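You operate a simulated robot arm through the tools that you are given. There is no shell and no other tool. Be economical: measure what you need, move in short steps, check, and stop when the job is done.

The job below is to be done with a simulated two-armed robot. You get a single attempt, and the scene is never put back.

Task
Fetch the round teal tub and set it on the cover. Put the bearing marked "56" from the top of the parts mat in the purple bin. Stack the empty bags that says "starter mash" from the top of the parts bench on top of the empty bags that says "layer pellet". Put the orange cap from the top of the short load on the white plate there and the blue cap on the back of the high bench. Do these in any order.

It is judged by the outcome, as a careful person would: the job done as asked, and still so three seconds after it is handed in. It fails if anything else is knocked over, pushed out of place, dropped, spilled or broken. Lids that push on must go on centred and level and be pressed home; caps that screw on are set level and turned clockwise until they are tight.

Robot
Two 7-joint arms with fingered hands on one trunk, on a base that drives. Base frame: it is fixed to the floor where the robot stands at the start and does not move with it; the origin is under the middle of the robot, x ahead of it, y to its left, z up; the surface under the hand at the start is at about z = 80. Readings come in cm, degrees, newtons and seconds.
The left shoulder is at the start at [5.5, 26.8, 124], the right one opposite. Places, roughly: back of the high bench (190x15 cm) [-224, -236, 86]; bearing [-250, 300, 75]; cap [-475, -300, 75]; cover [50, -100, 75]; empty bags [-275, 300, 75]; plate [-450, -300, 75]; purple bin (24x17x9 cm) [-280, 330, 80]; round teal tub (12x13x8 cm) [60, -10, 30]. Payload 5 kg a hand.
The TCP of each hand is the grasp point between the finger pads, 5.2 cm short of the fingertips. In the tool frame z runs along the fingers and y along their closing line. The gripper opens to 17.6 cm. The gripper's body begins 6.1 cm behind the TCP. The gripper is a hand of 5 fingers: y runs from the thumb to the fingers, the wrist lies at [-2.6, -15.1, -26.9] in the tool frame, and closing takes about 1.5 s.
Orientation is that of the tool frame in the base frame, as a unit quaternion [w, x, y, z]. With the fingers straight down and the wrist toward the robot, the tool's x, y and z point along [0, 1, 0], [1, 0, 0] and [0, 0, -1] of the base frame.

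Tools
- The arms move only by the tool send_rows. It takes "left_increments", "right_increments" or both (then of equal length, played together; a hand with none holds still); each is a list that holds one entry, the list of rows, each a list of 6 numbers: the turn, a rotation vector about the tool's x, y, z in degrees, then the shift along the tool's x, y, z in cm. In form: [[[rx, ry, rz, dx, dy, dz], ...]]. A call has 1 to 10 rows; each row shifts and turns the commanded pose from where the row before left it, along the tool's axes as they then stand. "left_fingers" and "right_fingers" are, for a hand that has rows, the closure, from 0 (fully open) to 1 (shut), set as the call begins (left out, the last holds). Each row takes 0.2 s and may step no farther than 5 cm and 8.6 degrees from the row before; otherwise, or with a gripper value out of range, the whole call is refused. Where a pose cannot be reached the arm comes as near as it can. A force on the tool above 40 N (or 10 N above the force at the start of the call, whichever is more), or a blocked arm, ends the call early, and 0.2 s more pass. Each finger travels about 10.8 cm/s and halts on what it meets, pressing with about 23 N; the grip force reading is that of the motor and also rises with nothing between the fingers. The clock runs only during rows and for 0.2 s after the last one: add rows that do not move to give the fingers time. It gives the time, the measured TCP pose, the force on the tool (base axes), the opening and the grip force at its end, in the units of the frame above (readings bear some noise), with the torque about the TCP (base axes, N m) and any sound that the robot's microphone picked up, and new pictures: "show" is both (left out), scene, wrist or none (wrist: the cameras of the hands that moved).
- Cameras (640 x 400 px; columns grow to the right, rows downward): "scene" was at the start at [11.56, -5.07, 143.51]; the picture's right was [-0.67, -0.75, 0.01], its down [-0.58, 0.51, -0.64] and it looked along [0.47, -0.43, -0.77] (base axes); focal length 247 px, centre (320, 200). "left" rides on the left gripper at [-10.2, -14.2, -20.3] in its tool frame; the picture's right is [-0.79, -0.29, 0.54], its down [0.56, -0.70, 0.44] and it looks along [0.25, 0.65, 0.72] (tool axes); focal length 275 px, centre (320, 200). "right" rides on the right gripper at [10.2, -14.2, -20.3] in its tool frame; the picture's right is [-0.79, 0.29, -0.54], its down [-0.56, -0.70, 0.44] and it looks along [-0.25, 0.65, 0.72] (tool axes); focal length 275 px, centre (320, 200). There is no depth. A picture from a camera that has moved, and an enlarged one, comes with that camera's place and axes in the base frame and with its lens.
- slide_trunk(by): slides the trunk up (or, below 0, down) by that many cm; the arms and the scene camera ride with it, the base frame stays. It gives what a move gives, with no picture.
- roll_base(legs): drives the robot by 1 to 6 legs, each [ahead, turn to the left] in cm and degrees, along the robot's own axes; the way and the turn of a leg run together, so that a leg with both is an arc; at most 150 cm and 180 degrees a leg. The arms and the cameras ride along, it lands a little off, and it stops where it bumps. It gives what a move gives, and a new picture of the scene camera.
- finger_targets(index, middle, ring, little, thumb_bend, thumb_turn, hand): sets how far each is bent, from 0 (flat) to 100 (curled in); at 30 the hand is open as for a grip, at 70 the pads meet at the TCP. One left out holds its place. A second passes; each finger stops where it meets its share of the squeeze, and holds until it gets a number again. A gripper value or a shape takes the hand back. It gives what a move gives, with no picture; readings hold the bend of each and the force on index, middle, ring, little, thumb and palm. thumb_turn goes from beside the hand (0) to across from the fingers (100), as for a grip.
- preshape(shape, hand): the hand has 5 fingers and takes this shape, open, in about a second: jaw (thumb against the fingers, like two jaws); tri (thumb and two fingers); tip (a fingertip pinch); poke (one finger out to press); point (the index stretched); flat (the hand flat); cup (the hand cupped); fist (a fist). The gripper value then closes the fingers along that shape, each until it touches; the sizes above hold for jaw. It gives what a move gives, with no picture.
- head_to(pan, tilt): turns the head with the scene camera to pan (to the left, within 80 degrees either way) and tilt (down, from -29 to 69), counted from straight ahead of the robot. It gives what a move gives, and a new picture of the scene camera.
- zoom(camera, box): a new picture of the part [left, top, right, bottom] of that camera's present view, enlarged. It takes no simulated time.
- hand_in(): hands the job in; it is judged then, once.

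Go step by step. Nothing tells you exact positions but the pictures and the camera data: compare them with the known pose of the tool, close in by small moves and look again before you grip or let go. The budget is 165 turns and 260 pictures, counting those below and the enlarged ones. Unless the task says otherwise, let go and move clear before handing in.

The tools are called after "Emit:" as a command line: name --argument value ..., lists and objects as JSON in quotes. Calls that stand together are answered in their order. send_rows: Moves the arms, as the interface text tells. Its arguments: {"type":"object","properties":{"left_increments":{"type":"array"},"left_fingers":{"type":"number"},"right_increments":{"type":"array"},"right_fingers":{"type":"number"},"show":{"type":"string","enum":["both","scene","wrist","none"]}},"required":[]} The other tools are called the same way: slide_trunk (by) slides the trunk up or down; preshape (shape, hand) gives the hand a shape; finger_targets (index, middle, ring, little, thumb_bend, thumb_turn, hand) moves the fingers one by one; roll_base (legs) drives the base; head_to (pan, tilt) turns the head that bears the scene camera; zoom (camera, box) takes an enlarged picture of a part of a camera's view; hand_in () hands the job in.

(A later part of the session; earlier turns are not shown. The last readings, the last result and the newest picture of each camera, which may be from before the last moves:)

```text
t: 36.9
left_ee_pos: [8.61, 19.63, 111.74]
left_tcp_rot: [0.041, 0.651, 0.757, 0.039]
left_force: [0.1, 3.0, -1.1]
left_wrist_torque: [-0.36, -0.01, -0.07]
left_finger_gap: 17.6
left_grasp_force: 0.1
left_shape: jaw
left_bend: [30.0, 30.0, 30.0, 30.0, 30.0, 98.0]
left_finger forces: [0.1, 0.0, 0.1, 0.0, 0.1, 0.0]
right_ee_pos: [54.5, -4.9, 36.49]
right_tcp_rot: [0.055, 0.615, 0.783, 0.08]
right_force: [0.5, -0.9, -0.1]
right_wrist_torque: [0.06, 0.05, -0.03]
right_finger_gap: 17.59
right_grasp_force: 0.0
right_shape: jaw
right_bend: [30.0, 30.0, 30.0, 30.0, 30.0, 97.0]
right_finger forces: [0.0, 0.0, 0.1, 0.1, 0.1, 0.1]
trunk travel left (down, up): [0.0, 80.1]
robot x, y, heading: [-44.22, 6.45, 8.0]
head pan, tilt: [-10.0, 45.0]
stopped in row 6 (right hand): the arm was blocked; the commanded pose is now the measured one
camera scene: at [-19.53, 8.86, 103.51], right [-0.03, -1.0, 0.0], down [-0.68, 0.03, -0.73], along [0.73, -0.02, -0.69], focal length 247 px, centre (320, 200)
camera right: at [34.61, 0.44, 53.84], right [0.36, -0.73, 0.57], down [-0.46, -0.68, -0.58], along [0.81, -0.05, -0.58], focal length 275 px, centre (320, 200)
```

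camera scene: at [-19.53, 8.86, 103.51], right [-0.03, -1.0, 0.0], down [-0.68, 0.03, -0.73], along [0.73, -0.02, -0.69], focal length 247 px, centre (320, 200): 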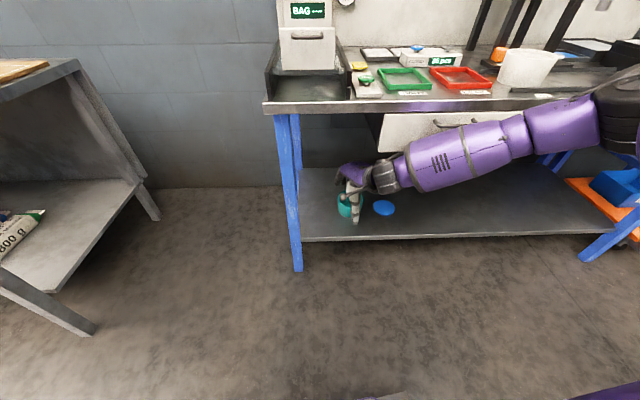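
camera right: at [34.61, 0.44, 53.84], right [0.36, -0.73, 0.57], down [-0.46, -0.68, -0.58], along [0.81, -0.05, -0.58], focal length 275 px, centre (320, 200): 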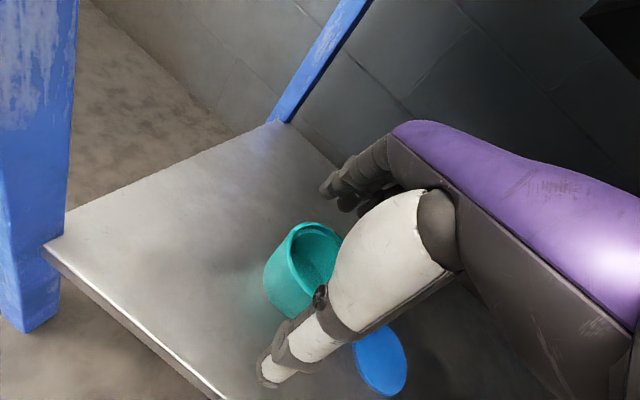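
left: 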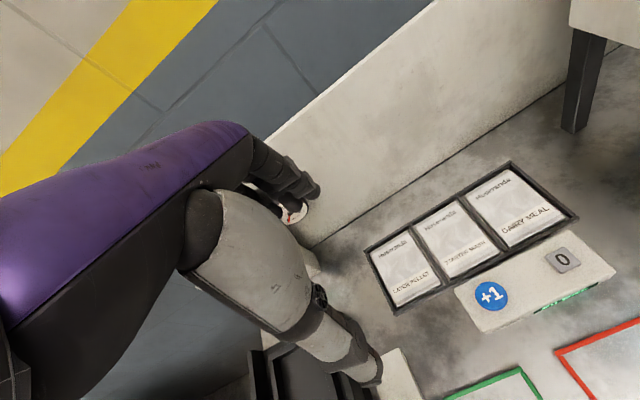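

The forearm and wrist touch the drawer when the hand is near vertical. I'll tilt the hand forward again to drop the wrist, then go in low.

Emit:
send_rows --right_increments '[[[-6, 0, 0, 0, 0, 0], [-6, 0, 0, 0, 0, 0], [-6, 0, 0, 0, 0, 0], [0, 0, 0, 0, 0, 0], [0, 0, 0, 0, 0, 0]]]' --right_fingers 0 --show "both"

```text
t: 37.4
left_ee_pos: [11.38, 20.1, 109.91]
left_tcp_rot: [0.031, 0.648, 0.761, 0.027]
left_force: [-15.9, -1.7, 11.1]
left_wrist_torque: [0.41, -1.68, 0.32]
left_finger_gap: 17.61
left_grasp_force: 0.0
left_shape: jaw
left_bend: [30.0, 30.0, 30.0, 30.0, 30.0, 98.0]
left_finger forces: [0.0, 0.0, 0.0, 0.1, 0.0, 0.0]
right_ee_pos: [56.53, -4.14, 34.6]
right_tcp_rot: [0.091, 0.612, 0.775, 0.13]
right_force: [-4.9, -0.2, 12.5]
right_wrist_torque: [-0.44, -0.02, -0.2]
right_finger_gap: 17.61
right_grasp_force: 0.1
right_shape: jaw
right_bend: [30.0, 30.0, 30.0, 30.0, 30.0, 98.0]
right_finger forces: [0.0, 0.1, 0.0, 0.0, 0.0, 0.0]
trunk travel left (down, up): [0.0, 80.1]
robot x, y, heading: [-43.47, 6.62, 8.7]
head pan, tilt: [-10.0, 45.0]
stopped in row 2 (right hand): the force on the tool passed its limit at 79 N (the readings are from after the stop); the commanded pose is now the measured one
camera scene: at [-15.26, 9.51, 101.93], right [-0.03, -1.0, 0.0], down [-0.71, 0.02, -0.7], along [0.7, -0.02, -0.71], focal length 247 px, centre (320, 200)
camera right: at [34.68, 0.86, 49.54], right [0.29, -0.75, 0.59], down [-0.39, -0.66, -0.65], along [0.88, -0.04, -0.48], focal length 275 px, centre (320, 200)
```

scene: 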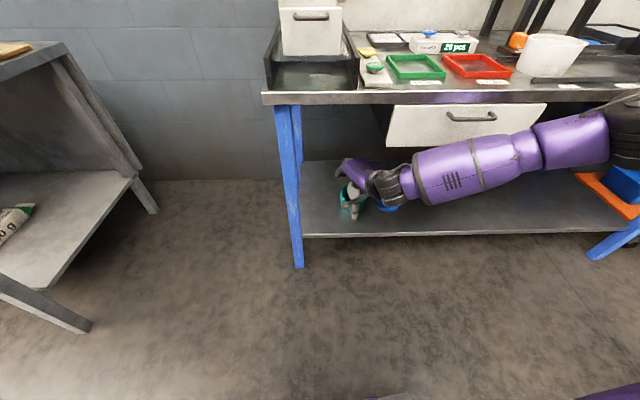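
right: 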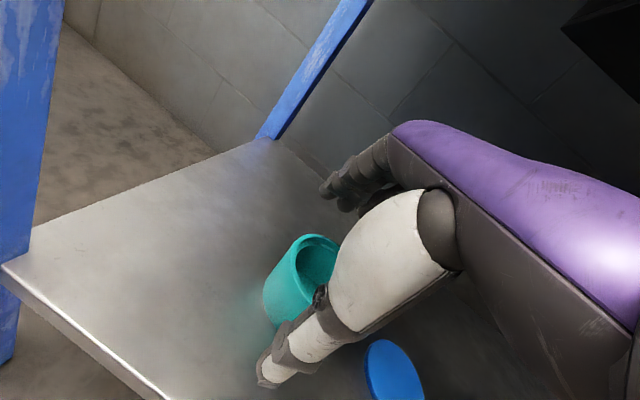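

The arm sprang free and is now below the drawer; the tub is untouched. I'll tilt a bit more, slowly.

Emit:
send_rows --right_increments '[[[0, 0, 0, 0, 0, 0], [0, 0, 0, 0, 0, 0], [-3, 0, 0, 0, 0, 0], [-3, 0, 0, 0, 0, 0], [-2, 0, 0, 0, 0, 0], [0, 0, 0, 0, 0, 0], [0, 0, 0, 0, 0, 0]]]' --right_fingers 0 --show "both"

```text
t: 39.0
left_ee_pos: [12.0, 20.34, 109.46]
left_tcp_rot: [0.026, 0.646, 0.762, 0.024]
left_force: [0.5, -0.3, 0.0]
left_wrist_torque: [0.01, 0.02, 0.01]
left_finger_gap: 17.57
left_grasp_force: 0.0
left_shape: jaw
left_bend: [30.0, 30.0, 30.0, 30.0, 30.0, 98.0]
left_finger forces: [0.0, 0.0, 0.1, 0.1, 0.0, 0.1]
right_ee_pos: [56.46, -4.2, 34.14]
right_tcp_rot: [0.134, 0.605, 0.764, 0.18]
right_force: [-0.4, 1.0, -0.9]
right_wrist_torque: [-0.03, -0.01, 0.02]
right_finger_gap: 17.6
right_grasp_force: 0.1
right_shape: jaw
right_bend: [30.0, 30.0, 30.0, 30.0, 30.0, 98.0]
right_finger forces: [0.0, 0.1, 0.0, 0.1, 0.0, 0.0]
trunk travel left (down, up): [0.0, 80.1]
robot x, y, heading: [-43.8, 6.62, 8.3]
head pan, tilt: [-10.0, 45.0]
camera scene: at [-14.63, 9.59, 101.77], right [-0.03, -1.0, 0.0], down [-0.72, 0.02, -0.7], along [0.7, -0.02, -0.72], focal length 247 px, centre (320, 200)
camera right: at [32.88, 0.42, 46.26], right [0.21, -0.77, 0.6], down [-0.3, -0.63, -0.71], along [0.93, -0.03, -0.36], focal length 275 px, centre (320, 200)
```

scene: 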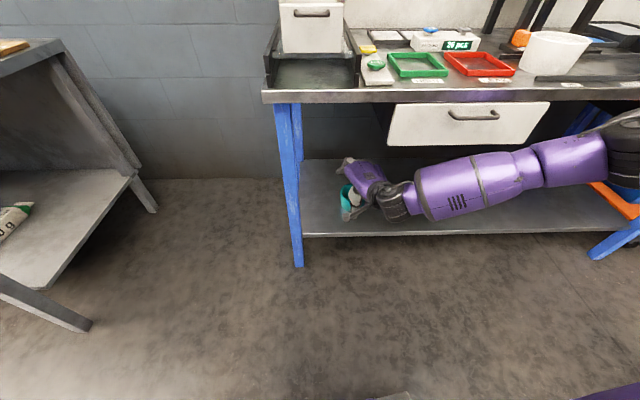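
right: 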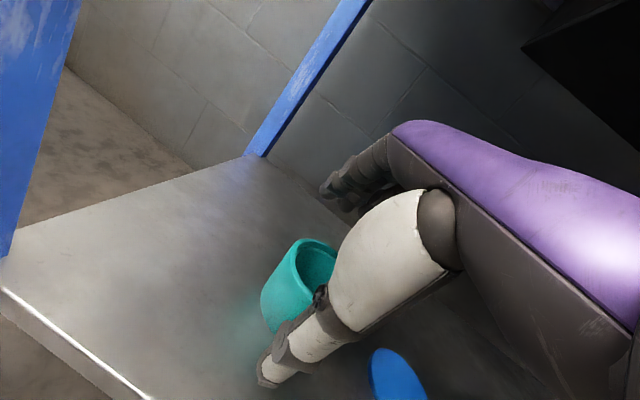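

The tub's near wall is at x≈56.4 and its centre at about [61.5,-5.7]. I'll move over it, then reduce the tilt while descending around it.

Emit:
send_rows --right_increments '[[[0, 0, 0, -0.83, 0.97, 0.7], [0, 0, 0, -0.83, 0.97, 0.7], [0, 0, 0, -0.83, 0.97, 0.7], [0, 0, 0, 0, 0, 0], [0, 0, 0, 0, 0, 0]]]' --right_fingers 0 --show "wrist"

Emit:
zoom --camera "scene" --box '[300, 140, 428, 220]'

```text
t: 40.2
left_ee_pos: [11.95, 20.21, 109.29]
left_tcp_rot: [0.026, 0.647, 0.762, 0.023]
left_force: [-0.4, 0.6, -0.1]
left_wrist_torque: [-0.01, -0.02, -0.02]
left_finger_gap: 17.59
left_grasp_force: 0.1
left_shape: jaw
left_bend: [30.0, 30.0, 30.0, 30.0, 30.0, 98.0]
left_finger forces: [0.0, 0.1, 0.0, 0.0, 0.0, 0.0]
right_ee_pos: [60.36, -5.81, 33.47]
right_tcp_rot: [0.132, 0.604, 0.765, 0.18]
right_force: [-0.1, -1.0, -0.4]
right_wrist_torque: [0.0, -0.02, 0.03]
right_finger_gap: 17.58
right_grasp_force: 0.0
right_shape: jaw
right_bend: [30.0, 30.0, 30.0, 30.0, 30.0, 97.0]
right_finger forces: [0.1, 0.0, 0.0, 0.0, 0.0, 0.0]
trunk travel left (down, up): [0.0, 80.1]
robot x, y, heading: [-43.87, 6.4, 8.3]
head pan, tilt: [-10.0, 45.0]
camera right: at [36.86, -1.2, 45.68], right [0.21, -0.77, 0.6], down [-0.3, -0.63, -0.71], along [0.93, -0.03, -0.36], focal length 275 px, centre (320, 200)
```

right: 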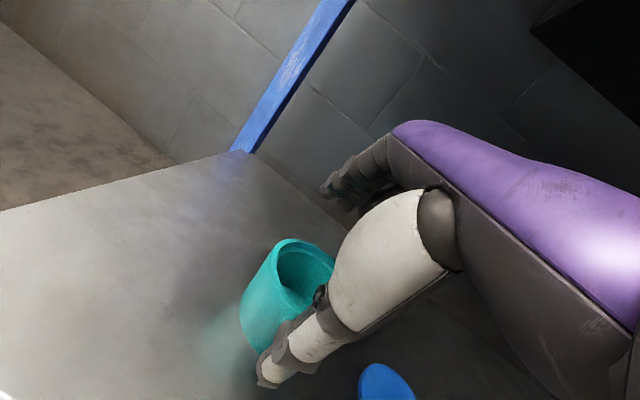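

```text
5.00 times, centred on (364, 180) of scene
camera zoom: at [-14.64, 9.6, 101.77], right [-0.03, -1.0, 0.0], down [-0.72, 0.02, -0.7], along [0.7, -0.02, -0.72], focal length 1236 px, centre (100, 300)
```

zoom: 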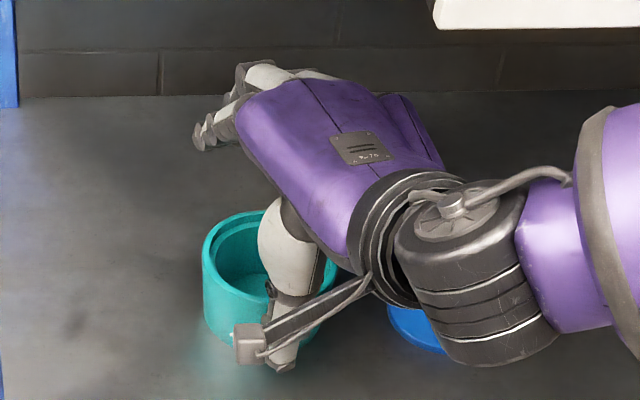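

The tub is about 11.4 cm wide and centred at about [62.3,-6.5]; the thumb is in front of its near wall. I'll descend now.

Emit:
send_rows --right_increments '[[[1.8, 0, 0, -0.22, -0.12, 1.24], [1.8, 0, 0, -0.22, -0.12, 1.24], [1.8, 0, 0, -0.22, -0.12, 1.24], [1.8, 0, 0, -0.22, -0.12, 1.24], [1.8, 0, 0, -0.22, -0.12, 1.2], [0, 0, 0, 0, 0, 0]]]' --right_fingers 0 --show "wrist"

Emit:
zoom --camera "scene" --box '[300, 140, 428, 220]'

```text
t: 41.2
left_ee_pos: [10.25, 19.91, 110.25]
left_tcp_rot: [0.031, 0.648, 0.761, 0.031]
left_force: [-3.6, -2.0, 1.5]
left_wrist_torque: [0.33, -0.39, 0.18]
left_finger_gap: 17.6
left_grasp_force: 0.0
left_shape: jaw
left_bend: [30.0, 30.0, 30.0, 30.0, 30.0, 98.0]
left_finger forces: [0.0, 0.0, 0.0, 0.0, 0.1, 0.0]
right_ee_pos: [61.9, -6.08, 31.8]
right_tcp_rot: [0.107, 0.609, 0.772, 0.151]
right_force: [0.0, -0.9, 2.5]
right_wrist_torque: [0.09, 0.07, 0.06]
right_finger_gap: 17.58
right_grasp_force: 0.1
right_shape: jaw
right_bend: [30.0, 30.0, 30.0, 30.0, 30.0, 98.0]
right_finger forces: [0.0, 0.1, 0.0, 0.0, 0.0, 0.0]
trunk travel left (down, up): [0.0, 80.1]
robot x, y, heading: [-44.17, 6.75, 8.5]
head pan, tilt: [-10.0, 45.0]
stopped in row 4 (right hand): the force on the tool passed its limit at 46 N (the readings are from after the stop); the commanded pose is now the measured one
camera right: at [39.36, -1.27, 45.71], right [0.26, -0.76, 0.59], down [-0.35, -0.65, -0.68], along [0.9, -0.04, -0.44], focal length 275 px, centre (320, 200)
```

right: 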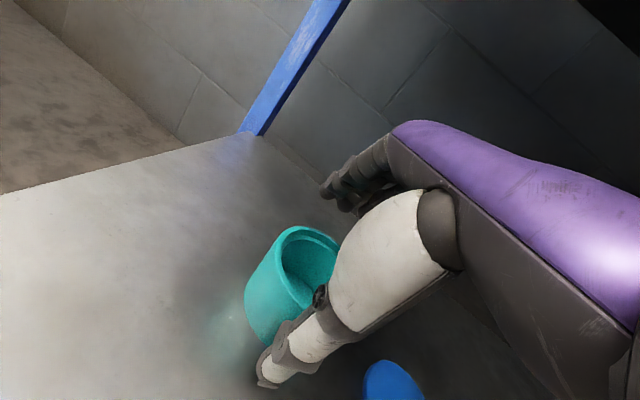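

```text
5.00 times, centred on (364, 180) of scene
camera zoom: at [-14.8, 9.5, 101.81], right [-0.03, -1.0, 0.0], down [-0.72, 0.02, -0.7], along [0.7, -0.02, -0.72], focal length 1236 px, centre (100, 300)
```

zoom: 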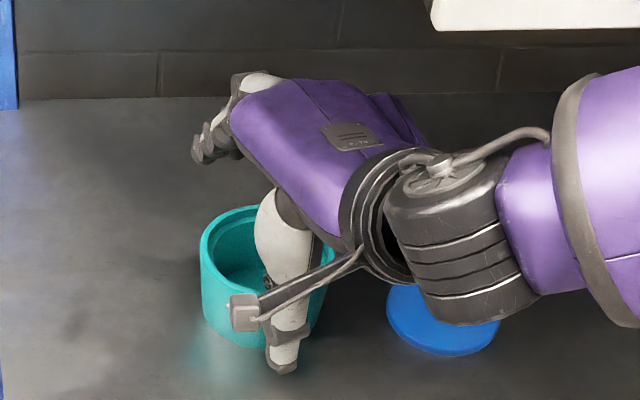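

The open thumb likely touched the shelf. I'll reduce the tilt in place, which lifts the thumb and lowers the fingers, then go down the rest.

Emit:
send_rows --right_increments '[[[0, 0, 0, 0, 0, -0.5], [2.5, 0, 0, 0, 0, 0], [2.5, 0, 0, 0, 0, 0], [2.5, 0, 0, 0, 0, 0], [2.5, 0, 0, 0, 0, 0], [0, 0, 0, 0, 0, 0.7], [0, 0, 0, 0, 0, 0.7], [0, 0, 0, 0, 0, 0.7], [0, 0, 0, 0, 0, 0]]]' --right_fingers 0.1 --show "wrist"

Emit:
zoom --camera "scene" --box '[300, 140, 428, 220]'

```text
t: 42.1
left_ee_pos: [8.78, 19.66, 110.95]
left_tcp_rot: [0.036, 0.647, 0.761, 0.035]
left_force: [-5.9, -0.1, 3.2]
left_wrist_torque: [-0.01, -0.65, 0.0]
left_finger_gap: 17.62
left_grasp_force: 0.1
left_shape: jaw
left_bend: [30.0, 30.0, 30.0, 30.0, 30.0, 98.0]
left_finger forces: [0.1, 0.0, 0.0, 0.1, 0.0, 0.1]
right_ee_pos: [58.16, -5.93, 30.31]
right_tcp_rot: [0.064, 0.609, 0.784, 0.099]
right_force: [-0.5, -0.9, 4.6]
right_wrist_torque: [0.05, 0.01, 0.02]
right_finger_gap: 15.85
right_grasp_force: 0.0
right_shape: jaw
right_bend: [27.0, 32.0, 31.0, 31.0, 41.0, 98.0]
right_finger forces: [0.0, 0.3, 0.1, 0.0, 0.0, 0.0]
trunk travel left (down, up): [0.0, 80.1]
robot x, y, heading: [-44.21, 6.78, 7.8]
head pan, tilt: [-10.0, 45.0]
stopped in row 4 (right hand): the force on the tool passed its limit at 122 N (the readings are from after the stop); the commanded pose is now the measured one
camera right: at [37.66, -1.15, 47.16], right [0.35, -0.74, 0.57], down [-0.43, -0.67, -0.61], along [0.83, -0.03, -0.55], focal length 275 px, centre (320, 200)
```

right: 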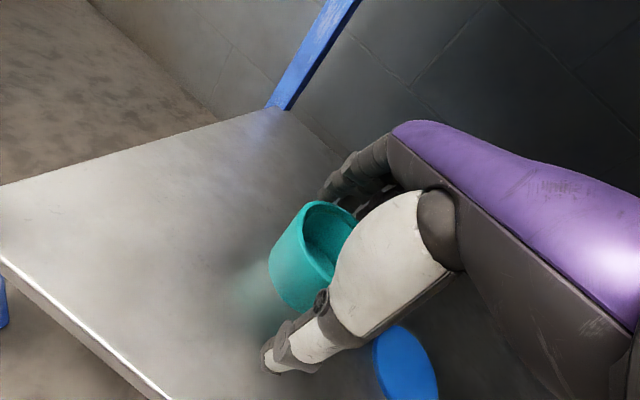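

```text
5.00 times, centred on (364, 180) of scene
camera zoom: at [-14.89, 9.33, 101.78], right [-0.03, -1.0, 0.0], down [-0.72, 0.02, -0.7], along [0.7, -0.02, -0.72], focal length 1236 px, centre (100, 300)
```

zoom: 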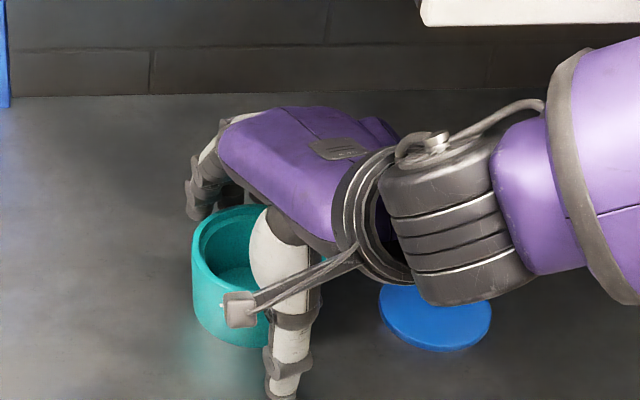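

Something in the arm blocks further advance, with the fingers right by the far rim. The near wall lies about at the TCP, so I'll pinch that wall instead: raise a little, half-close, and look.

Emit:
send_rows --right_increments '[[[0, 0, 0, 0, -0.4, -0.8], [0, 0, 0, 0, -0.4, -0.8], [0, 0, 0, 0, 0, 0], [0, 0, 0, 0, 0, 0], [0, 0, 0, 0, 0, 0]]]' --right_fingers 0.5 --show "wrist"

Emit:
zoom --camera "right" --box '[240, 150, 432, 270]'

Emit:
zoom --camera "scene" --box '[300, 90, 620, 290]'

```text
t: 43.3
left_ee_pos: [9.06, 19.54, 110.71]
left_tcp_rot: [0.033, 0.648, 0.761, 0.034]
left_force: [0.3, -0.3, -0.5]
left_wrist_torque: [0.04, -0.01, 0.04]
left_finger_gap: 17.59
left_grasp_force: 0.0
left_shape: jaw
left_bend: [30.0, 30.0, 30.0, 30.0, 30.0, 98.0]
left_finger forces: [0.1, 0.0, 0.0, 0.0, 0.0, 0.0]
right_ee_pos: [57.51, -6.23, 32.14]
right_tcp_rot: [0.064, 0.611, 0.782, 0.103]
right_force: [-0.3, -0.1, -0.8]
right_wrist_torque: [0.04, 0.01, 0.01]
right_finger_gap: 9.6
right_grasp_force: 23.0
right_shape: jaw
right_bend: [74.0, 41.0, 39.0, 42.0, 67.0, 100.0]
right_finger forces: [7.8, 8.0, 2.4, 0.0, 17.6, 0.0]
trunk travel left (down, up): [0.0, 80.1]
robot x, y, heading: [-44.25, 6.35, 8.2]
head pan, tilt: [-10.0, 45.0]
camera right: at [36.93, -1.47, 48.74], right [0.34, -0.74, 0.57], down [-0.43, -0.67, -0.61], along [0.84, -0.04, -0.55], focal length 275 px, centre (320, 200)
```

right: 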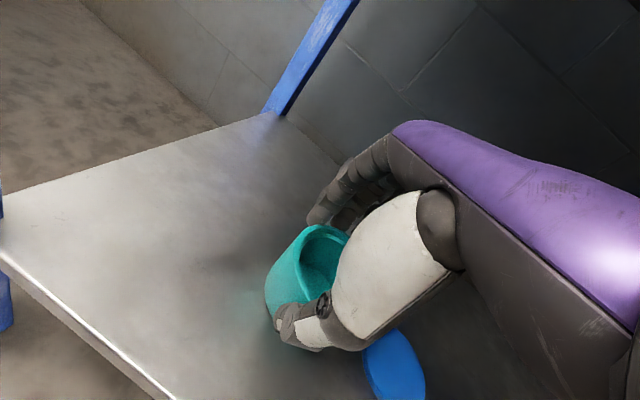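

```text
3.33 times, centred on (336, 210) of right
camera zoom: at [36.93, -1.47, 48.74], right [0.34, -0.74, 0.57], down [-0.43, -0.67, -0.61], along [0.84, -0.04, -0.55], focal length 918 px, centre (267, 167)
```

zoom: 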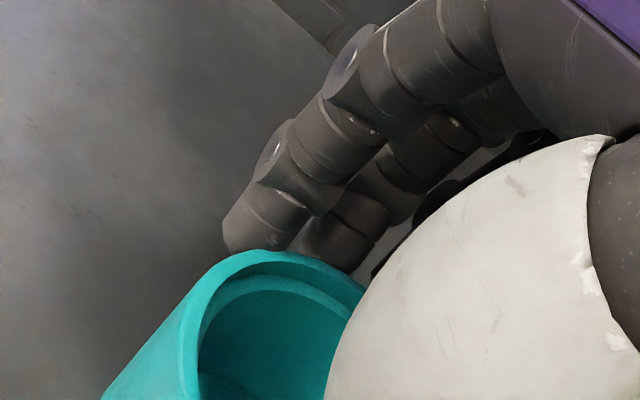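

```text
2.00 times, centred on (460, 190) of scene
camera zoom: at [-14.75, 9.3, 101.73], right [-0.03, -1.0, 0.0], down [-0.72, 0.02, -0.7], along [0.7, -0.02, -0.72], focal length 494 px, centre (40, 220)
```

zoom: 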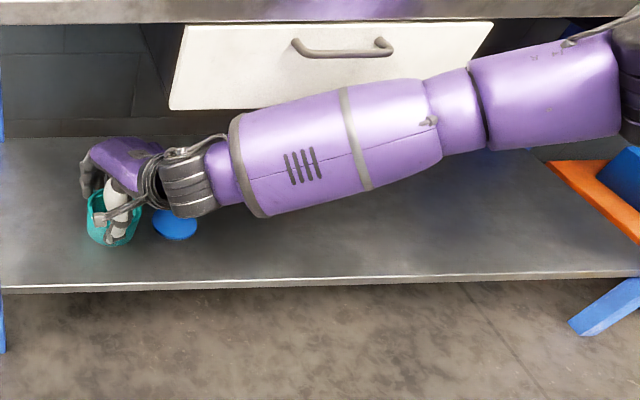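

The hand has actually grasped the tub across its diameter (index, middle and thumb all loaded, 23 N). I'll squeeze on and lift gently to test.

Emit:
send_rows --right_increments '[[[0, 0, 0, 0, 0, 0], [0, 0, 0, 0, 0, 0], [0, 0, 0, 0, 0.22, -0.97], [0, 0, 0, 0, 0.22, -0.97], [0, 0, 0, 0, 0, 0]]]' --right_fingers 0.7 --show "both"

Emit:
zoom --camera "right" --box '[240, 190, 432, 310]'

```text
t: 44.5
left_ee_pos: [9.34, 19.64, 110.41]
left_tcp_rot: [0.032, 0.648, 0.761, 0.032]
left_force: [-0.3, -0.5, -0.3]
left_wrist_torque: [-0.01, -0.01, 0.0]
left_finger_gap: 17.6
left_grasp_force: 0.2
left_shape: jaw
left_bend: [30.0, 30.0, 30.0, 30.0, 30.0, 98.0]
left_finger forces: [0.0, 0.1, 0.0, 0.0, 0.1, 0.0]
right_ee_pos: [56.62, -6.49, 32.5]
right_tcp_rot: [0.059, 0.609, 0.785, 0.095]
right_force: [0.6, -0.2, -1.4]
right_wrist_torque: [0.01, 0.03, -0.03]
right_finger_gap: 9.62
right_grasp_force: 23.0
right_shape: jaw
right_bend: [74.0, 41.0, 39.0, 42.0, 67.0, 100.0]
right_finger forces: [7.9, 8.0, 2.4, 0.0, 17.6, 0.1]
trunk travel left (down, up): [0.0, 80.1]
robot x, y, heading: [-44.36, 6.62, 8.0]
head pan, tilt: [-10.0, 45.0]
camera scene: at [-14.5, 9.3, 101.57], right [-0.03, -1.0, 0.0], down [-0.72, 0.02, -0.69], along [0.69, -0.02, -0.72], focal length 247 px, centre (320, 200)
camera right: at [36.32, -1.53, 49.4], right [0.36, -0.74, 0.57], down [-0.43, -0.67, -0.6], along [0.83, -0.03, -0.56], focal length 275 px, centre (320, 200)
```

scene: 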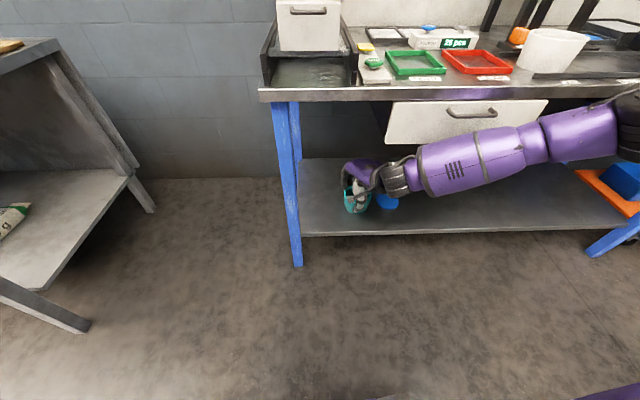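
right: 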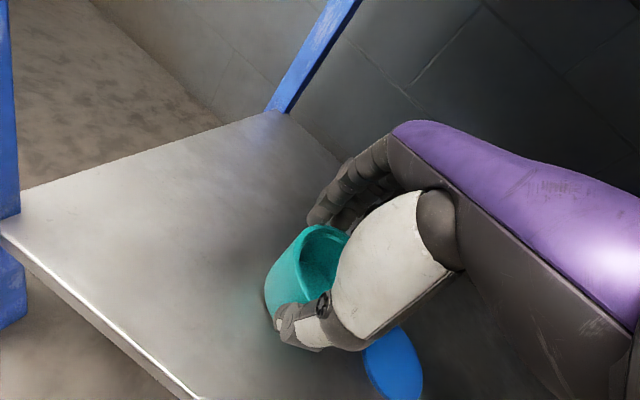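

```text
3.33 times, centred on (336, 250) of right
camera zoom: at [36.32, -1.53, 49.4], right [0.36, -0.74, 0.57], down [-0.43, -0.67, -0.6], along [0.83, -0.03, -0.56], focal length 918 px, centre (267, 33)
```

zoom: 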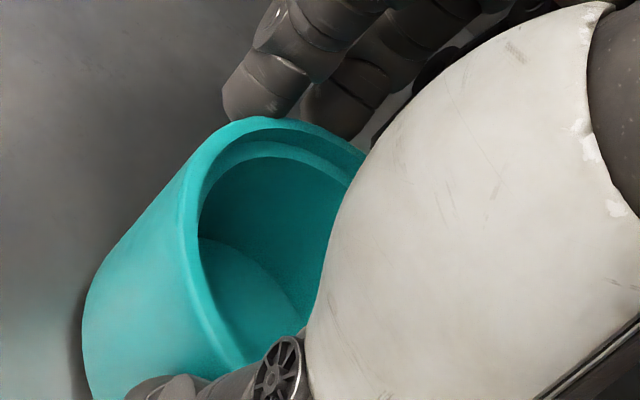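

The hand holds the tub but upward motion is limited by the drawer above the forearm. I'll draw it back out toward me while lifting slightly.

Emit:
send_rows --right_increments '[[[0, 0, 0, 0.3, -1.9, -0.9], [0, 0, 0, 0.3, -1.9, -0.9], [0, 0, 0, 0.3, -1.9, -0.7], [0, 0, 0, 0, 0, 0], [0, 0, 0, 0, 0, 0]]]' --show "both"

```text
t: 45.7
left_ee_pos: [9.02, 19.72, 110.71]
left_tcp_rot: [0.033, 0.647, 0.761, 0.032]
left_force: [-0.4, 0.3, -0.2]
left_wrist_torque: [0.0, 0.02, 0.03]
left_finger_gap: 17.6
left_grasp_force: 0.1
left_shape: jaw
left_bend: [30.0, 30.0, 30.0, 30.0, 30.0, 98.0]
left_finger forces: [0.0, 0.0, 0.0, 0.0, 0.1, 0.0]
right_ee_pos: [51.53, -6.97, 35.55]
right_tcp_rot: [0.067, 0.611, 0.782, 0.103]
right_force: [0.2, 0.2, -1.1]
right_wrist_torque: [0.04, 0.03, 0.02]
right_finger_gap: 9.6
right_grasp_force: 23.2
right_shape: jaw
right_bend: [74.0, 41.0, 39.0, 42.0, 67.0, 100.0]
right_finger forces: [7.9, 8.1, 2.5, 0.0, 17.8, 0.1]
trunk travel left (down, up): [0.0, 80.1]
robot x, y, heading: [-43.9, 6.52, 8.1]
head pan, tilt: [-10.0, 45.0]
camera scene: at [-14.84, 9.39, 101.78], right [-0.03, -1.0, 0.0], down [-0.72, 0.02, -0.7], along [0.7, -0.02, -0.72], focal length 247 px, centre (320, 200)
camera right: at [30.88, -2.1, 52.0], right [0.34, -0.74, 0.58], down [-0.42, -0.67, -0.61], along [0.84, -0.03, -0.54], focal length 275 px, centre (320, 200)
```

scene: 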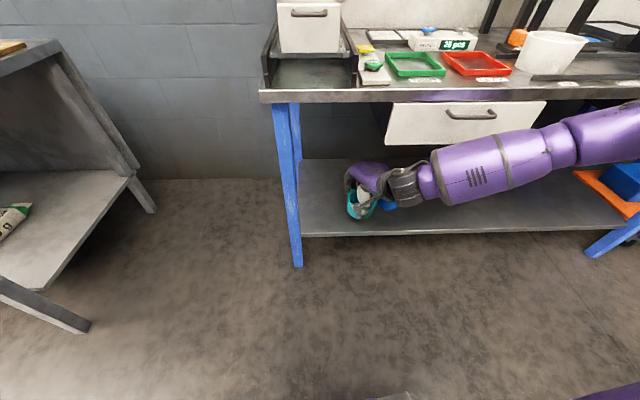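
right: 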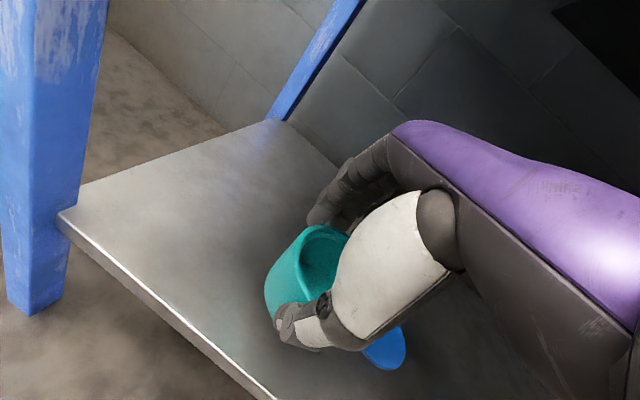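

The tub is lifted and held firmly. I'll reverse the base to clear the bench.

Emit:
roll_base --legs '[[-50, 0]]'

Emit:
slide_trunk --by 40

Emit:
head_to --pan -35 --tilt 35

```text
t: 49.6
left_ee_pos: [-41.03, 12.49, 110.72]
left_tcp_rot: [0.034, 0.647, 0.761, 0.033]
left_force: [-0.8, 0.0, -0.6]
left_wrist_torque: [0.0, -0.04, -0.02]
left_finger_gap: 17.6
left_grasp_force: 0.1
left_shape: jaw
left_bend: [30.0, 30.0, 30.0, 30.0, 30.0, 98.0]
left_finger forces: [0.1, 0.0, 0.1, 0.0, 0.0, 0.0]
right_ee_pos: [1.35, -14.04, 35.62]
right_tcp_rot: [0.066, 0.61, 0.783, 0.103]
right_force: [-0.3, 0.0, -1.1]
right_wrist_torque: [0.04, 0.05, 0.01]
right_finger_gap: 9.6
right_grasp_force: 23.2
right_shape: jaw
right_bend: [74.0, 41.0, 39.0, 42.0, 67.0, 100.0]
right_finger forces: [7.9, 8.2, 2.5, 0.0, 17.9, 0.0]
trunk travel left (down, up): [0.0, 80.1]
robot x, y, heading: [-94.3, -0.82, 8.4]
head pan, tilt: [-10.0, 45.0]
camera scene: at [-64.97, 2.27, 101.78], right [-0.03, -1.0, 0.0], down [-0.72, 0.02, -0.7], along [0.7, -0.02, -0.72], focal length 247 px, centre (320, 200)
```

scene: 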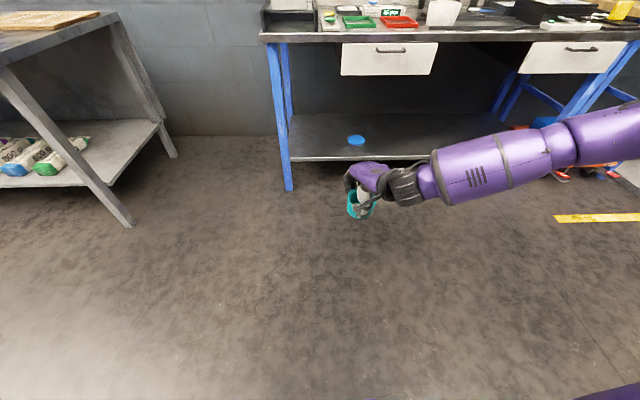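

```text
t: 50.0
left_ee_pos: [-43.85, 12.57, 113.11]
left_tcp_rot: [0.05, 0.64, 0.766, 0.044]
left_force: [81.9, 26.5, 29.0]
left_wrist_torque: [-1.63, 5.6, -0.79]
left_finger_gap: 17.22
left_grasp_force: 0.1
left_shape: jaw
left_bend: [30.0, 30.0, 30.0, 30.0, 30.0, 100.0]
left_finger forces: [0.0, 0.0, 0.1, 0.0, 0.0, 0.0]
right_ee_pos: [0.26, -14.13, 38.81]
right_tcp_rot: [0.077, 0.608, 0.782, 0.115]
right_force: [-0.6, 0.7, 1.8]
right_wrist_torque: [-0.13, 0.1, 0.0]
right_finger_gap: 9.6
right_grasp_force: 23.5
right_shape: jaw
right_bend: [74.0, 41.0, 39.0, 42.0, 67.0, 100.0]
right_finger forces: [8.2, 8.3, 2.7, 0.0, 18.3, 0.0]
trunk travel left (down, up): [-0.2, 79.9]
robot x, y, heading: [-94.38, -0.5, 8.0]
head pan, tilt: [-10.0, 45.0]
stopped: the force on the tool passed its limit at 42 N (the readings are from after the stop); the commanded pose is now the measured one
```

```text
t: 50.9
left_ee_pos: [-44.07, 12.14, 112.49]
left_tcp_rot: [0.045, 0.646, 0.761, 0.045]
left_force: [36.8, -24.2, -0.7]
left_wrist_torque: [2.28, 3.23, 2.77]
left_finger_gap: 17.19
left_grasp_force: 0.0
left_shape: jaw
left_bend: [30.0, 30.0, 30.0, 30.0, 30.0, 96.0]
left_finger forces: [0.0, 0.0, 0.0, 0.1, 0.1, 0.0]
right_ee_pos: [0.56, -14.1, 38.39]
right_tcp_rot: [0.076, 0.608, 0.782, 0.113]
right_force: [-0.3, -0.5, -1.3]
right_wrist_torque: [0.03, 0.03, -0.02]
right_finger_gap: 9.61
right_grasp_force: 22.7
right_shape: jaw
right_bend: [74.0, 41.0, 39.0, 42.0, 67.0, 100.0]
right_finger forces: [8.1, 8.2, 2.7, 0.0, 18.2, 0.0]
trunk travel left (down, up): [-0.2, 79.9]
robot x, y, heading: [-94.25, -0.57, 8.0]
head pan, tilt: [-35.0, 35.0]
camera scene: at [-64.28, 0.68, 104.4], right [-0.2, -0.98, 0.0], down [-0.49, 0.1, -0.87], along [0.85, -0.18, -0.5], focal length 247 px, centre (320, 200)
```

scene: 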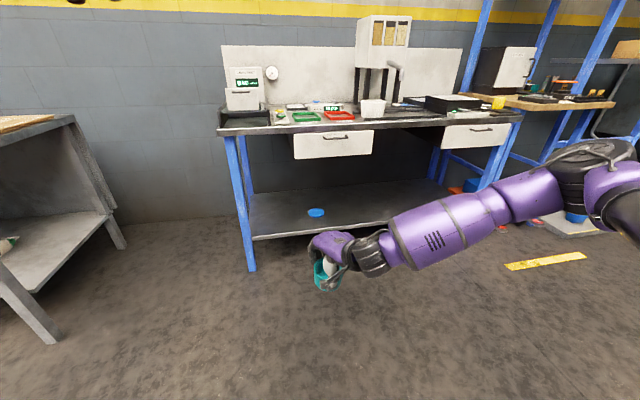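

The left hand is pressing against my own body. I'll move it forward and out, then raise the trunk.

Emit:
send_rows --left_increments '[[[0, 0, 0, 2.5, 4, 0], [0, 0, 0, 2.5, 4, 0], [0, 0, 0, 2.5, 4, 0], [0, 0, 0, 2.5, 4, 0], [0, 0, 0, 0, 0, 0]]]' --show "none"

Emit:
slide_trunk --by 40

```text
t: 52.0
left_ee_pos: [-30.03, 25.05, 114.39]
left_tcp_rot: [0.047, 0.644, 0.762, 0.045]
left_force: [-1.3, 1.0, 1.1]
left_wrist_torque: [-0.09, -0.07, -0.01]
left_finger_gap: 17.61
left_grasp_force: 0.1
left_shape: jaw
left_bend: [30.0, 30.0, 30.0, 30.0, 30.0, 98.0]
left_finger forces: [0.1, 0.0, 0.0, 0.1, 0.0, 0.0]
right_ee_pos: [0.33, -14.08, 38.46]
right_tcp_rot: [0.077, 0.609, 0.781, 0.113]
right_force: [-0.2, 1.3, -1.4]
right_wrist_torque: [-0.03, 0.06, -0.03]
right_finger_gap: 9.63
right_grasp_force: 22.8
right_shape: jaw
right_bend: [74.0, 41.0, 39.0, 42.0, 67.0, 100.0]
right_finger forces: [8.0, 8.3, 2.7, 0.1, 18.2, 0.1]
trunk travel left (down, up): [-0.2, 79.9]
robot x, y, heading: [-94.41, -0.76, 8.0]
head pan, tilt: [-35.0, 35.0]
```

```text
t: 55.9
left_ee_pos: [-29.87, 24.87, 154.36]
left_tcp_rot: [0.044, 0.644, 0.763, 0.045]
left_force: [-0.7, -0.1, -0.5]
left_wrist_torque: [-0.03, 0.02, -0.02]
left_finger_gap: 17.6
left_grasp_force: 0.1
left_shape: jaw
left_bend: [30.0, 30.0, 30.0, 30.0, 30.0, 98.0]
left_finger forces: [0.0, 0.0, 0.0, 0.1, 0.0, 0.0]
right_ee_pos: [2.61, -13.79, 92.17]
right_tcp_rot: [0.128, 0.599, 0.772, 0.168]
right_force: [-0.4, -0.4, -1.1]
right_wrist_torque: [0.05, 0.03, -0.01]
right_finger_gap: 9.58
right_grasp_force: 23.0
right_shape: jaw
right_bend: [74.0, 41.0, 39.0, 42.0, 67.0, 100.0]
right_finger forces: [8.0, 8.3, 2.7, 0.1, 18.3, 0.0]
trunk travel left (down, up): [-40.2, 39.9]
robot x, y, heading: [-94.27, -0.68, 8.1]
head pan, tilt: [-35.0, 35.0]
```

The tub is now above bench height. I'll re-level the hand and raise it a little more, then view the cover.

Emit:
slide_trunk --by 12

Emit:
send_rows --right_increments '[[[4, 0, 0, 0, 0, 0], [4, 0, 0, 0, 0, 0], [4, 0, 0, 0, 0, 0], [0, 0, 0, 0, 0, 0]]]' --show "both"

Emit:
zoom --camera "scene" --box '[340, 150, 500, 250]'

```text
t: 57.4
left_ee_pos: [-29.86, 24.89, 166.48]
left_tcp_rot: [0.046, 0.645, 0.762, 0.044]
left_force: [-0.1, -0.6, -0.7]
left_wrist_torque: [0.02, -0.02, -0.01]
left_finger_gap: 17.61
left_grasp_force: 0.0
left_shape: jaw
left_bend: [30.0, 30.0, 30.0, 30.0, 30.0, 98.0]
left_finger forces: [0.0, 0.1, 0.0, 0.0, 0.0, 0.1]
right_ee_pos: [2.72, -13.82, 106.18]
right_tcp_rot: [0.135, 0.597, 0.771, 0.175]
right_force: [-0.1, 0.4, -1.6]
right_wrist_torque: [0.06, 0.0, 0.0]
right_finger_gap: 9.61
right_grasp_force: 22.5
right_shape: jaw
right_bend: [74.0, 41.0, 39.0, 42.0, 67.0, 100.0]
right_finger forces: [7.9, 8.2, 2.6, 0.0, 18.2, 0.1]
trunk travel left (down, up): [-52.2, 27.9]
robot x, y, heading: [-93.98, -0.73, 8.5]
head pan, tilt: [-35.0, 35.0]
```

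```text
t: 58.4
left_ee_pos: [-30.0, 24.83, 166.43]
left_tcp_rot: [0.046, 0.644, 0.762, 0.045]
left_force: [-0.4, -0.1, 0.8]
left_wrist_torque: [0.01, -0.05, 0.05]
left_finger_gap: 17.6
left_grasp_force: 0.1
left_shape: jaw
left_bend: [30.0, 30.0, 30.0, 30.0, 30.0, 98.0]
left_finger forces: [0.0, 0.1, 0.0, 0.1, 0.1, 0.0]
right_ee_pos: [2.56, -14.02, 106.51]
right_tcp_rot: [0.072, 0.608, 0.785, 0.095]
right_force: [0.1, -0.8, -2.3]
right_wrist_torque: [0.02, 0.02, 0.04]
right_finger_gap: 9.59
right_grasp_force: 22.9
right_shape: jaw
right_bend: [74.0, 41.0, 39.0, 42.0, 67.0, 100.0]
right_finger forces: [7.9, 8.3, 2.6, 0.0, 17.7, 0.0]
right hand out of reach, approached as far as the arm can: row 3
trunk travel left (down, up): [-52.2, 27.9]
robot x, y, heading: [-94.05, -0.82, 8.2]
head pan, tilt: [-35.0, 35.0]
camera scene: at [-82.24, -3.9, 157.95], right [-0.45, -0.89, 0.01], down [-0.52, 0.26, -0.81], along [0.72, -0.37, -0.58], focal length 247 px, centre (320, 200)
camera right: at [-18.08, -8.99, 122.85], right [0.35, -0.73, 0.59], down [-0.42, -0.68, -0.6], along [0.84, -0.04, -0.54], focal length 275 px, centre (320, 200)
```

scene: 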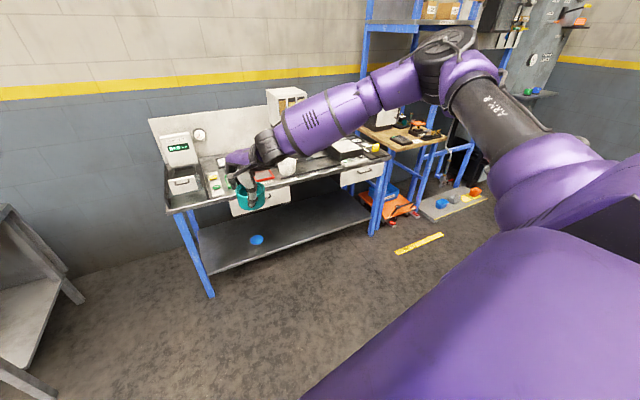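
right: 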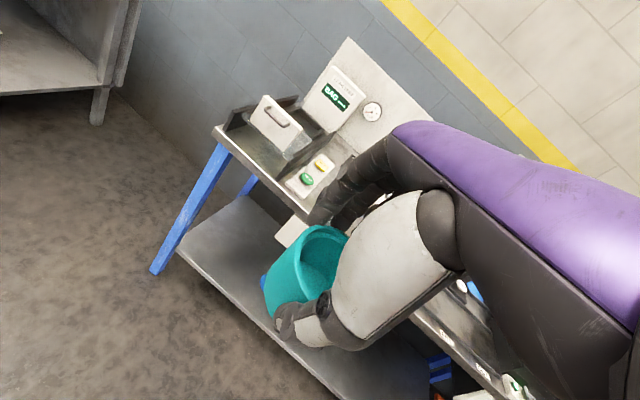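

```text
4.00 times, centred on (420, 200) of scene
camera zoom: at [-82.24, -3.9, 157.95], right [-0.45, -0.89, 0.01], down [-0.52, 0.26, -0.81], along [0.72, -0.37, -0.58], focal length 988 px, centre (-80, 200)
```

zoom: 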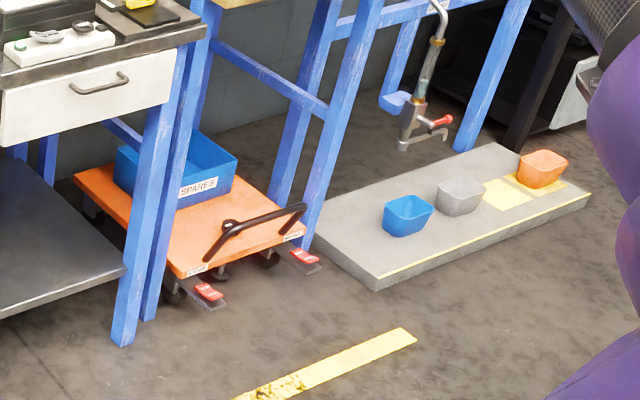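

The tub hangs safely at z≈96–106. I'll drive to stand in front of the cover, staying back from the bench first.

Emit:
roll_base --legs '[[0, -64], [87, 0], [0, 56]]'

Emit:
head_to --pan -12 --tilt 35

Emit:
zoom --camera "right" --box '[0, 0, 640, 400]'

```text
t: 72.7
left_ee_pos: [22.72, -56.29, 166.37]
left_tcp_rot: [0.048, 0.693, 0.718, 0.041]
left_force: [1.5, 1.2, -0.5]
left_wrist_torque: [-0.22, 0.07, -0.07]
left_finger_gap: 17.6
left_grasp_force: 0.0
left_shape: jaw
left_bend: [30.0, 30.0, 30.0, 30.0, 30.0, 98.0]
left_finger forces: [0.0, 0.1, 0.1, 0.1, 0.0, 0.0]
right_ee_pos: [48.68, -100.29, 107.19]
right_tcp_rot: [0.074, 0.653, 0.747, 0.101]
right_force: [0.3, 0.6, -1.9]
right_wrist_torque: [-0.07, 0.02, -0.04]
right_finger_gap: 9.5
right_grasp_force: 22.9
right_shape: jaw
right_bend: [74.0, 41.0, 39.0, 42.0, 68.0, 100.0]
right_finger forces: [8.5, 8.2, 2.4, 0.1, 16.4, 0.1]
trunk travel left (down, up): [-52.2, 27.9]
robot x, y, heading: [-44.59, -75.87, 0.1]
head pan, tilt: [-35.0, 35.0]
camera scene: at [-33.02, -80.79, 157.94], right [-0.57, -0.82, 0.01], down [-0.48, 0.33, -0.81], along [0.66, -0.47, -0.58], focal length 247 px, centre (320, 200)
```

scene: 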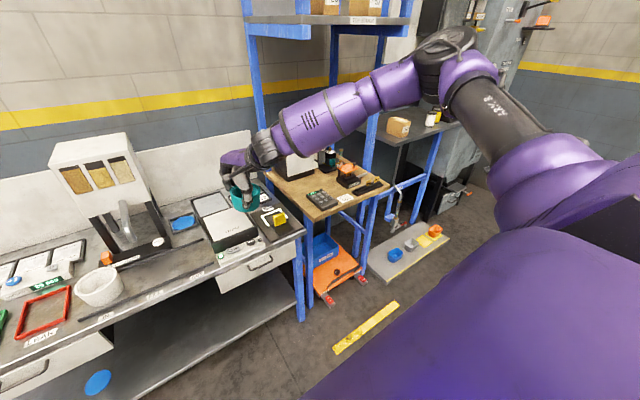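

```text
t: 73.5
left_ee_pos: [20.18, -57.05, 167.69]
left_tcp_rot: [0.056, 0.696, 0.715, 0.048]
left_force: [-1.8, -2.9, 1.2]
left_wrist_torque: [0.39, -0.22, 0.13]
left_finger_gap: 17.59
left_grasp_force: 0.1
left_shape: jaw
left_bend: [30.0, 30.0, 30.0, 30.0, 30.0, 98.0]
left_finger forces: [0.0, 0.0, 0.0, 0.1, 0.1, 0.0]
right_ee_pos: [47.04, -100.77, 108.72]
right_tcp_rot: [0.08, 0.652, 0.746, 0.108]
right_force: [-1.0, -2.4, -0.2]
right_wrist_torque: [0.28, -0.03, 0.08]
right_finger_gap: 9.2
right_grasp_force: 22.8
right_shape: jaw
right_bend: [74.0, 41.0, 40.0, 42.0, 69.0, 100.0]
right_finger forces: [7.2, 7.8, 3.3, 0.0, 15.6, 0.0]
trunk travel left (down, up): [-52.2, 27.9]
robot x, y, heading: [-44.83, -75.9, 0.0]
head pan, tilt: [-12.0, 35.0]
camera scene: at [-32.03, -78.05, 157.98], right [-0.2, -0.98, 0.0], down [-0.57, 0.12, -0.81], along [0.8, -0.17, -0.58], focal length 247 px, centre (320, 200)
```

scene: 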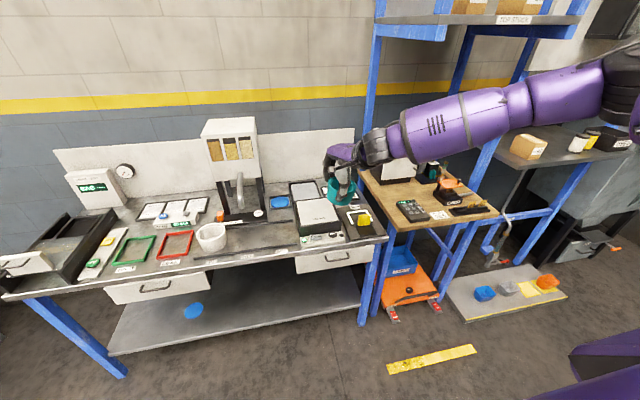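

```text
1.00 times, centred on (320, 200) of right (not enlarged: the box is as wide or as high as the picture)
camera zoom: at [26.71, -93.72, 124.7], right [0.24, -0.78, 0.58], down [-0.48, -0.62, -0.62], along [0.84, -0.13, -0.52], focal length 275 px, centre (320, 200)
```

zoom: 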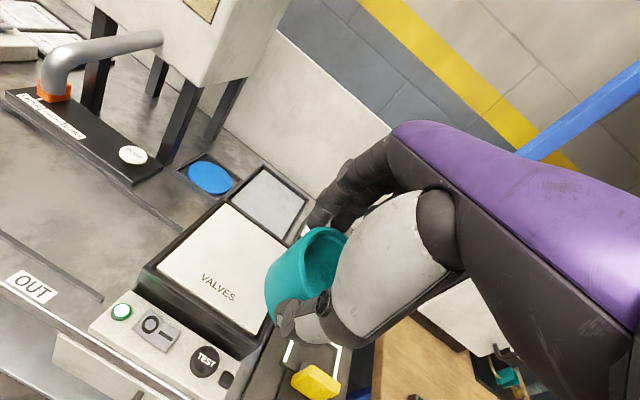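

The tub is held over the valve box, slightly to its right. I'll zoom in to judge the tub's tilt and the cover's position.

Emit:
zoom --camera "scene" --box '[270, 130, 398, 250]'

```text
3.33 times, centred on (334, 190) of scene
camera zoom: at [-32.03, -78.05, 157.98], right [-0.2, -0.98, 0.0], down [-0.57, 0.12, -0.81], along [0.8, -0.17, -0.58], focal length 824 px, centre (273, 233)
```

zoom: 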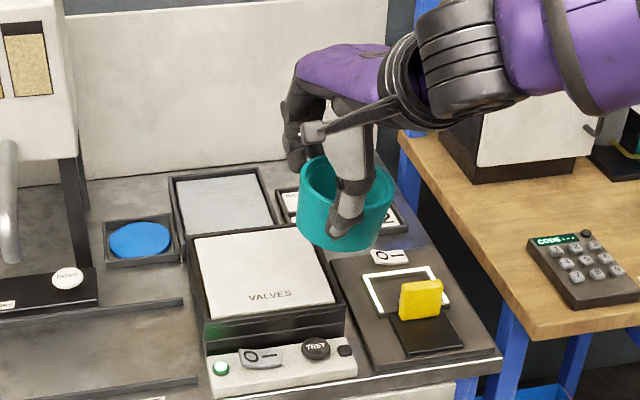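

By triangulation the cover top is at z≈86.5, centre ≈[57.7,-96]. I'll roll forward 10 cm, then shift the tub over its centre.

Emit:
roll_base --legs '[[11, 0]]'

Emit:
send_rows --right_increments '[[[0, 0, 0, 0, 0, 0], [0, 0, 0, 0, 0, 0]]]' --show "wrist"

```text
t: 74.9
left_ee_pos: [31.87, -56.51, 167.31]
left_tcp_rot: [0.056, 0.695, 0.716, 0.045]
left_force: [2.0, 0.7, -0.8]
left_wrist_torque: [-0.12, 0.12, -0.06]
left_finger_gap: 17.62
left_grasp_force: 0.0
left_shape: jaw
left_bend: [30.0, 30.0, 30.0, 30.0, 30.0, 98.0]
left_finger forces: [0.0, 0.0, 0.1, 0.0, 0.0, 0.1]
right_ee_pos: [58.32, -100.34, 108.41]
right_tcp_rot: [0.078, 0.651, 0.747, 0.106]
right_force: [0.6, 0.6, -2.6]
right_wrist_torque: [0.06, 0.1, -0.02]
right_finger_gap: 9.18
right_grasp_force: 22.8
right_shape: jaw
right_bend: [74.0, 41.0, 40.0, 42.0, 69.0, 100.0]
right_finger forces: [7.2, 7.9, 3.3, 0.0, 15.5, 0.0]
trunk travel left (down, up): [-52.2, 27.9]
robot x, y, heading: [-33.25, -75.71, 0.4]
head pan, tilt: [-12.0, 35.0]
camera scene: at [-20.45, -77.64, 157.92], right [-0.2, -0.98, 0.0], down [-0.57, 0.12, -0.81], along [0.79, -0.17, -0.59], focal length 247 px, centre (320, 200)
```

scene: 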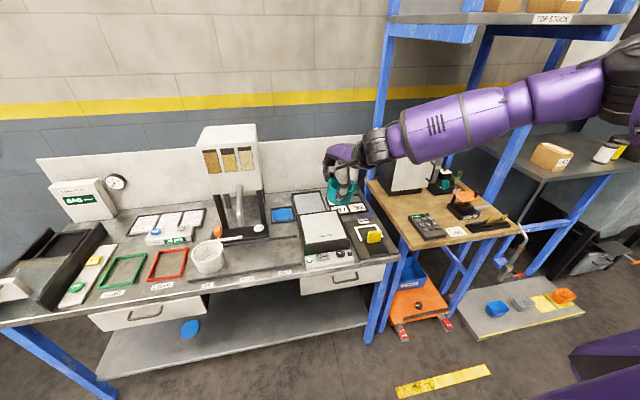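

```text
t: 75.5
left_ee_pos: [30.26, -57.27, 168.02]
left_tcp_rot: [0.067, 0.698, 0.712, 0.048]
left_force: [3.4, -1.1, -2.5]
left_wrist_torque: [0.08, 0.38, -0.07]
left_finger_gap: 17.61
left_grasp_force: 0.0
left_shape: jaw
left_bend: [30.0, 30.0, 30.0, 30.0, 30.0, 97.0]
left_finger forces: [0.0, 0.0, 0.0, 0.1, 0.1, 0.0]
right_ee_pos: [57.29, -100.6, 109.27]
right_tcp_rot: [0.083, 0.651, 0.746, 0.109]
right_force: [1.9, 0.9, -4.4]
right_wrist_torque: [0.21, 0.15, 0.07]
right_finger_gap: 9.01
right_grasp_force: 22.8
right_shape: jaw
right_bend: [74.0, 42.0, 40.0, 42.0, 69.0, 100.0]
right_finger forces: [6.6, 7.6, 2.5, 0.0, 15.0, 0.1]
trunk travel left (down, up): [-52.2, 27.9]
robot x, y, heading: [-33.43, -76.29, 0.5]
head pan, tilt: [-12.0, 35.0]
camera right: at [36.88, -93.45, 125.14], right [0.24, -0.78, 0.58], down [-0.48, -0.62, -0.63], along [0.85, -0.13, -0.52], focal length 275 px, centre (320, 200)
```

right: 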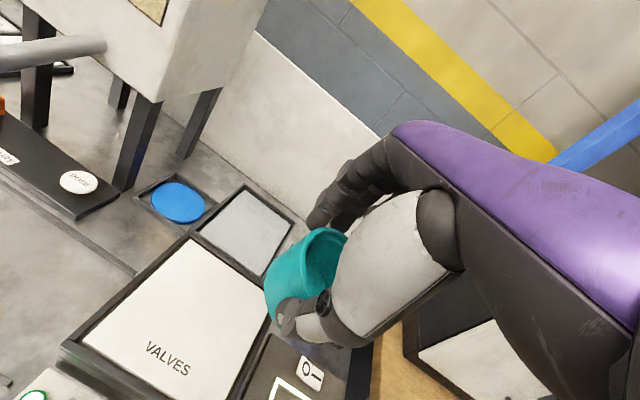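

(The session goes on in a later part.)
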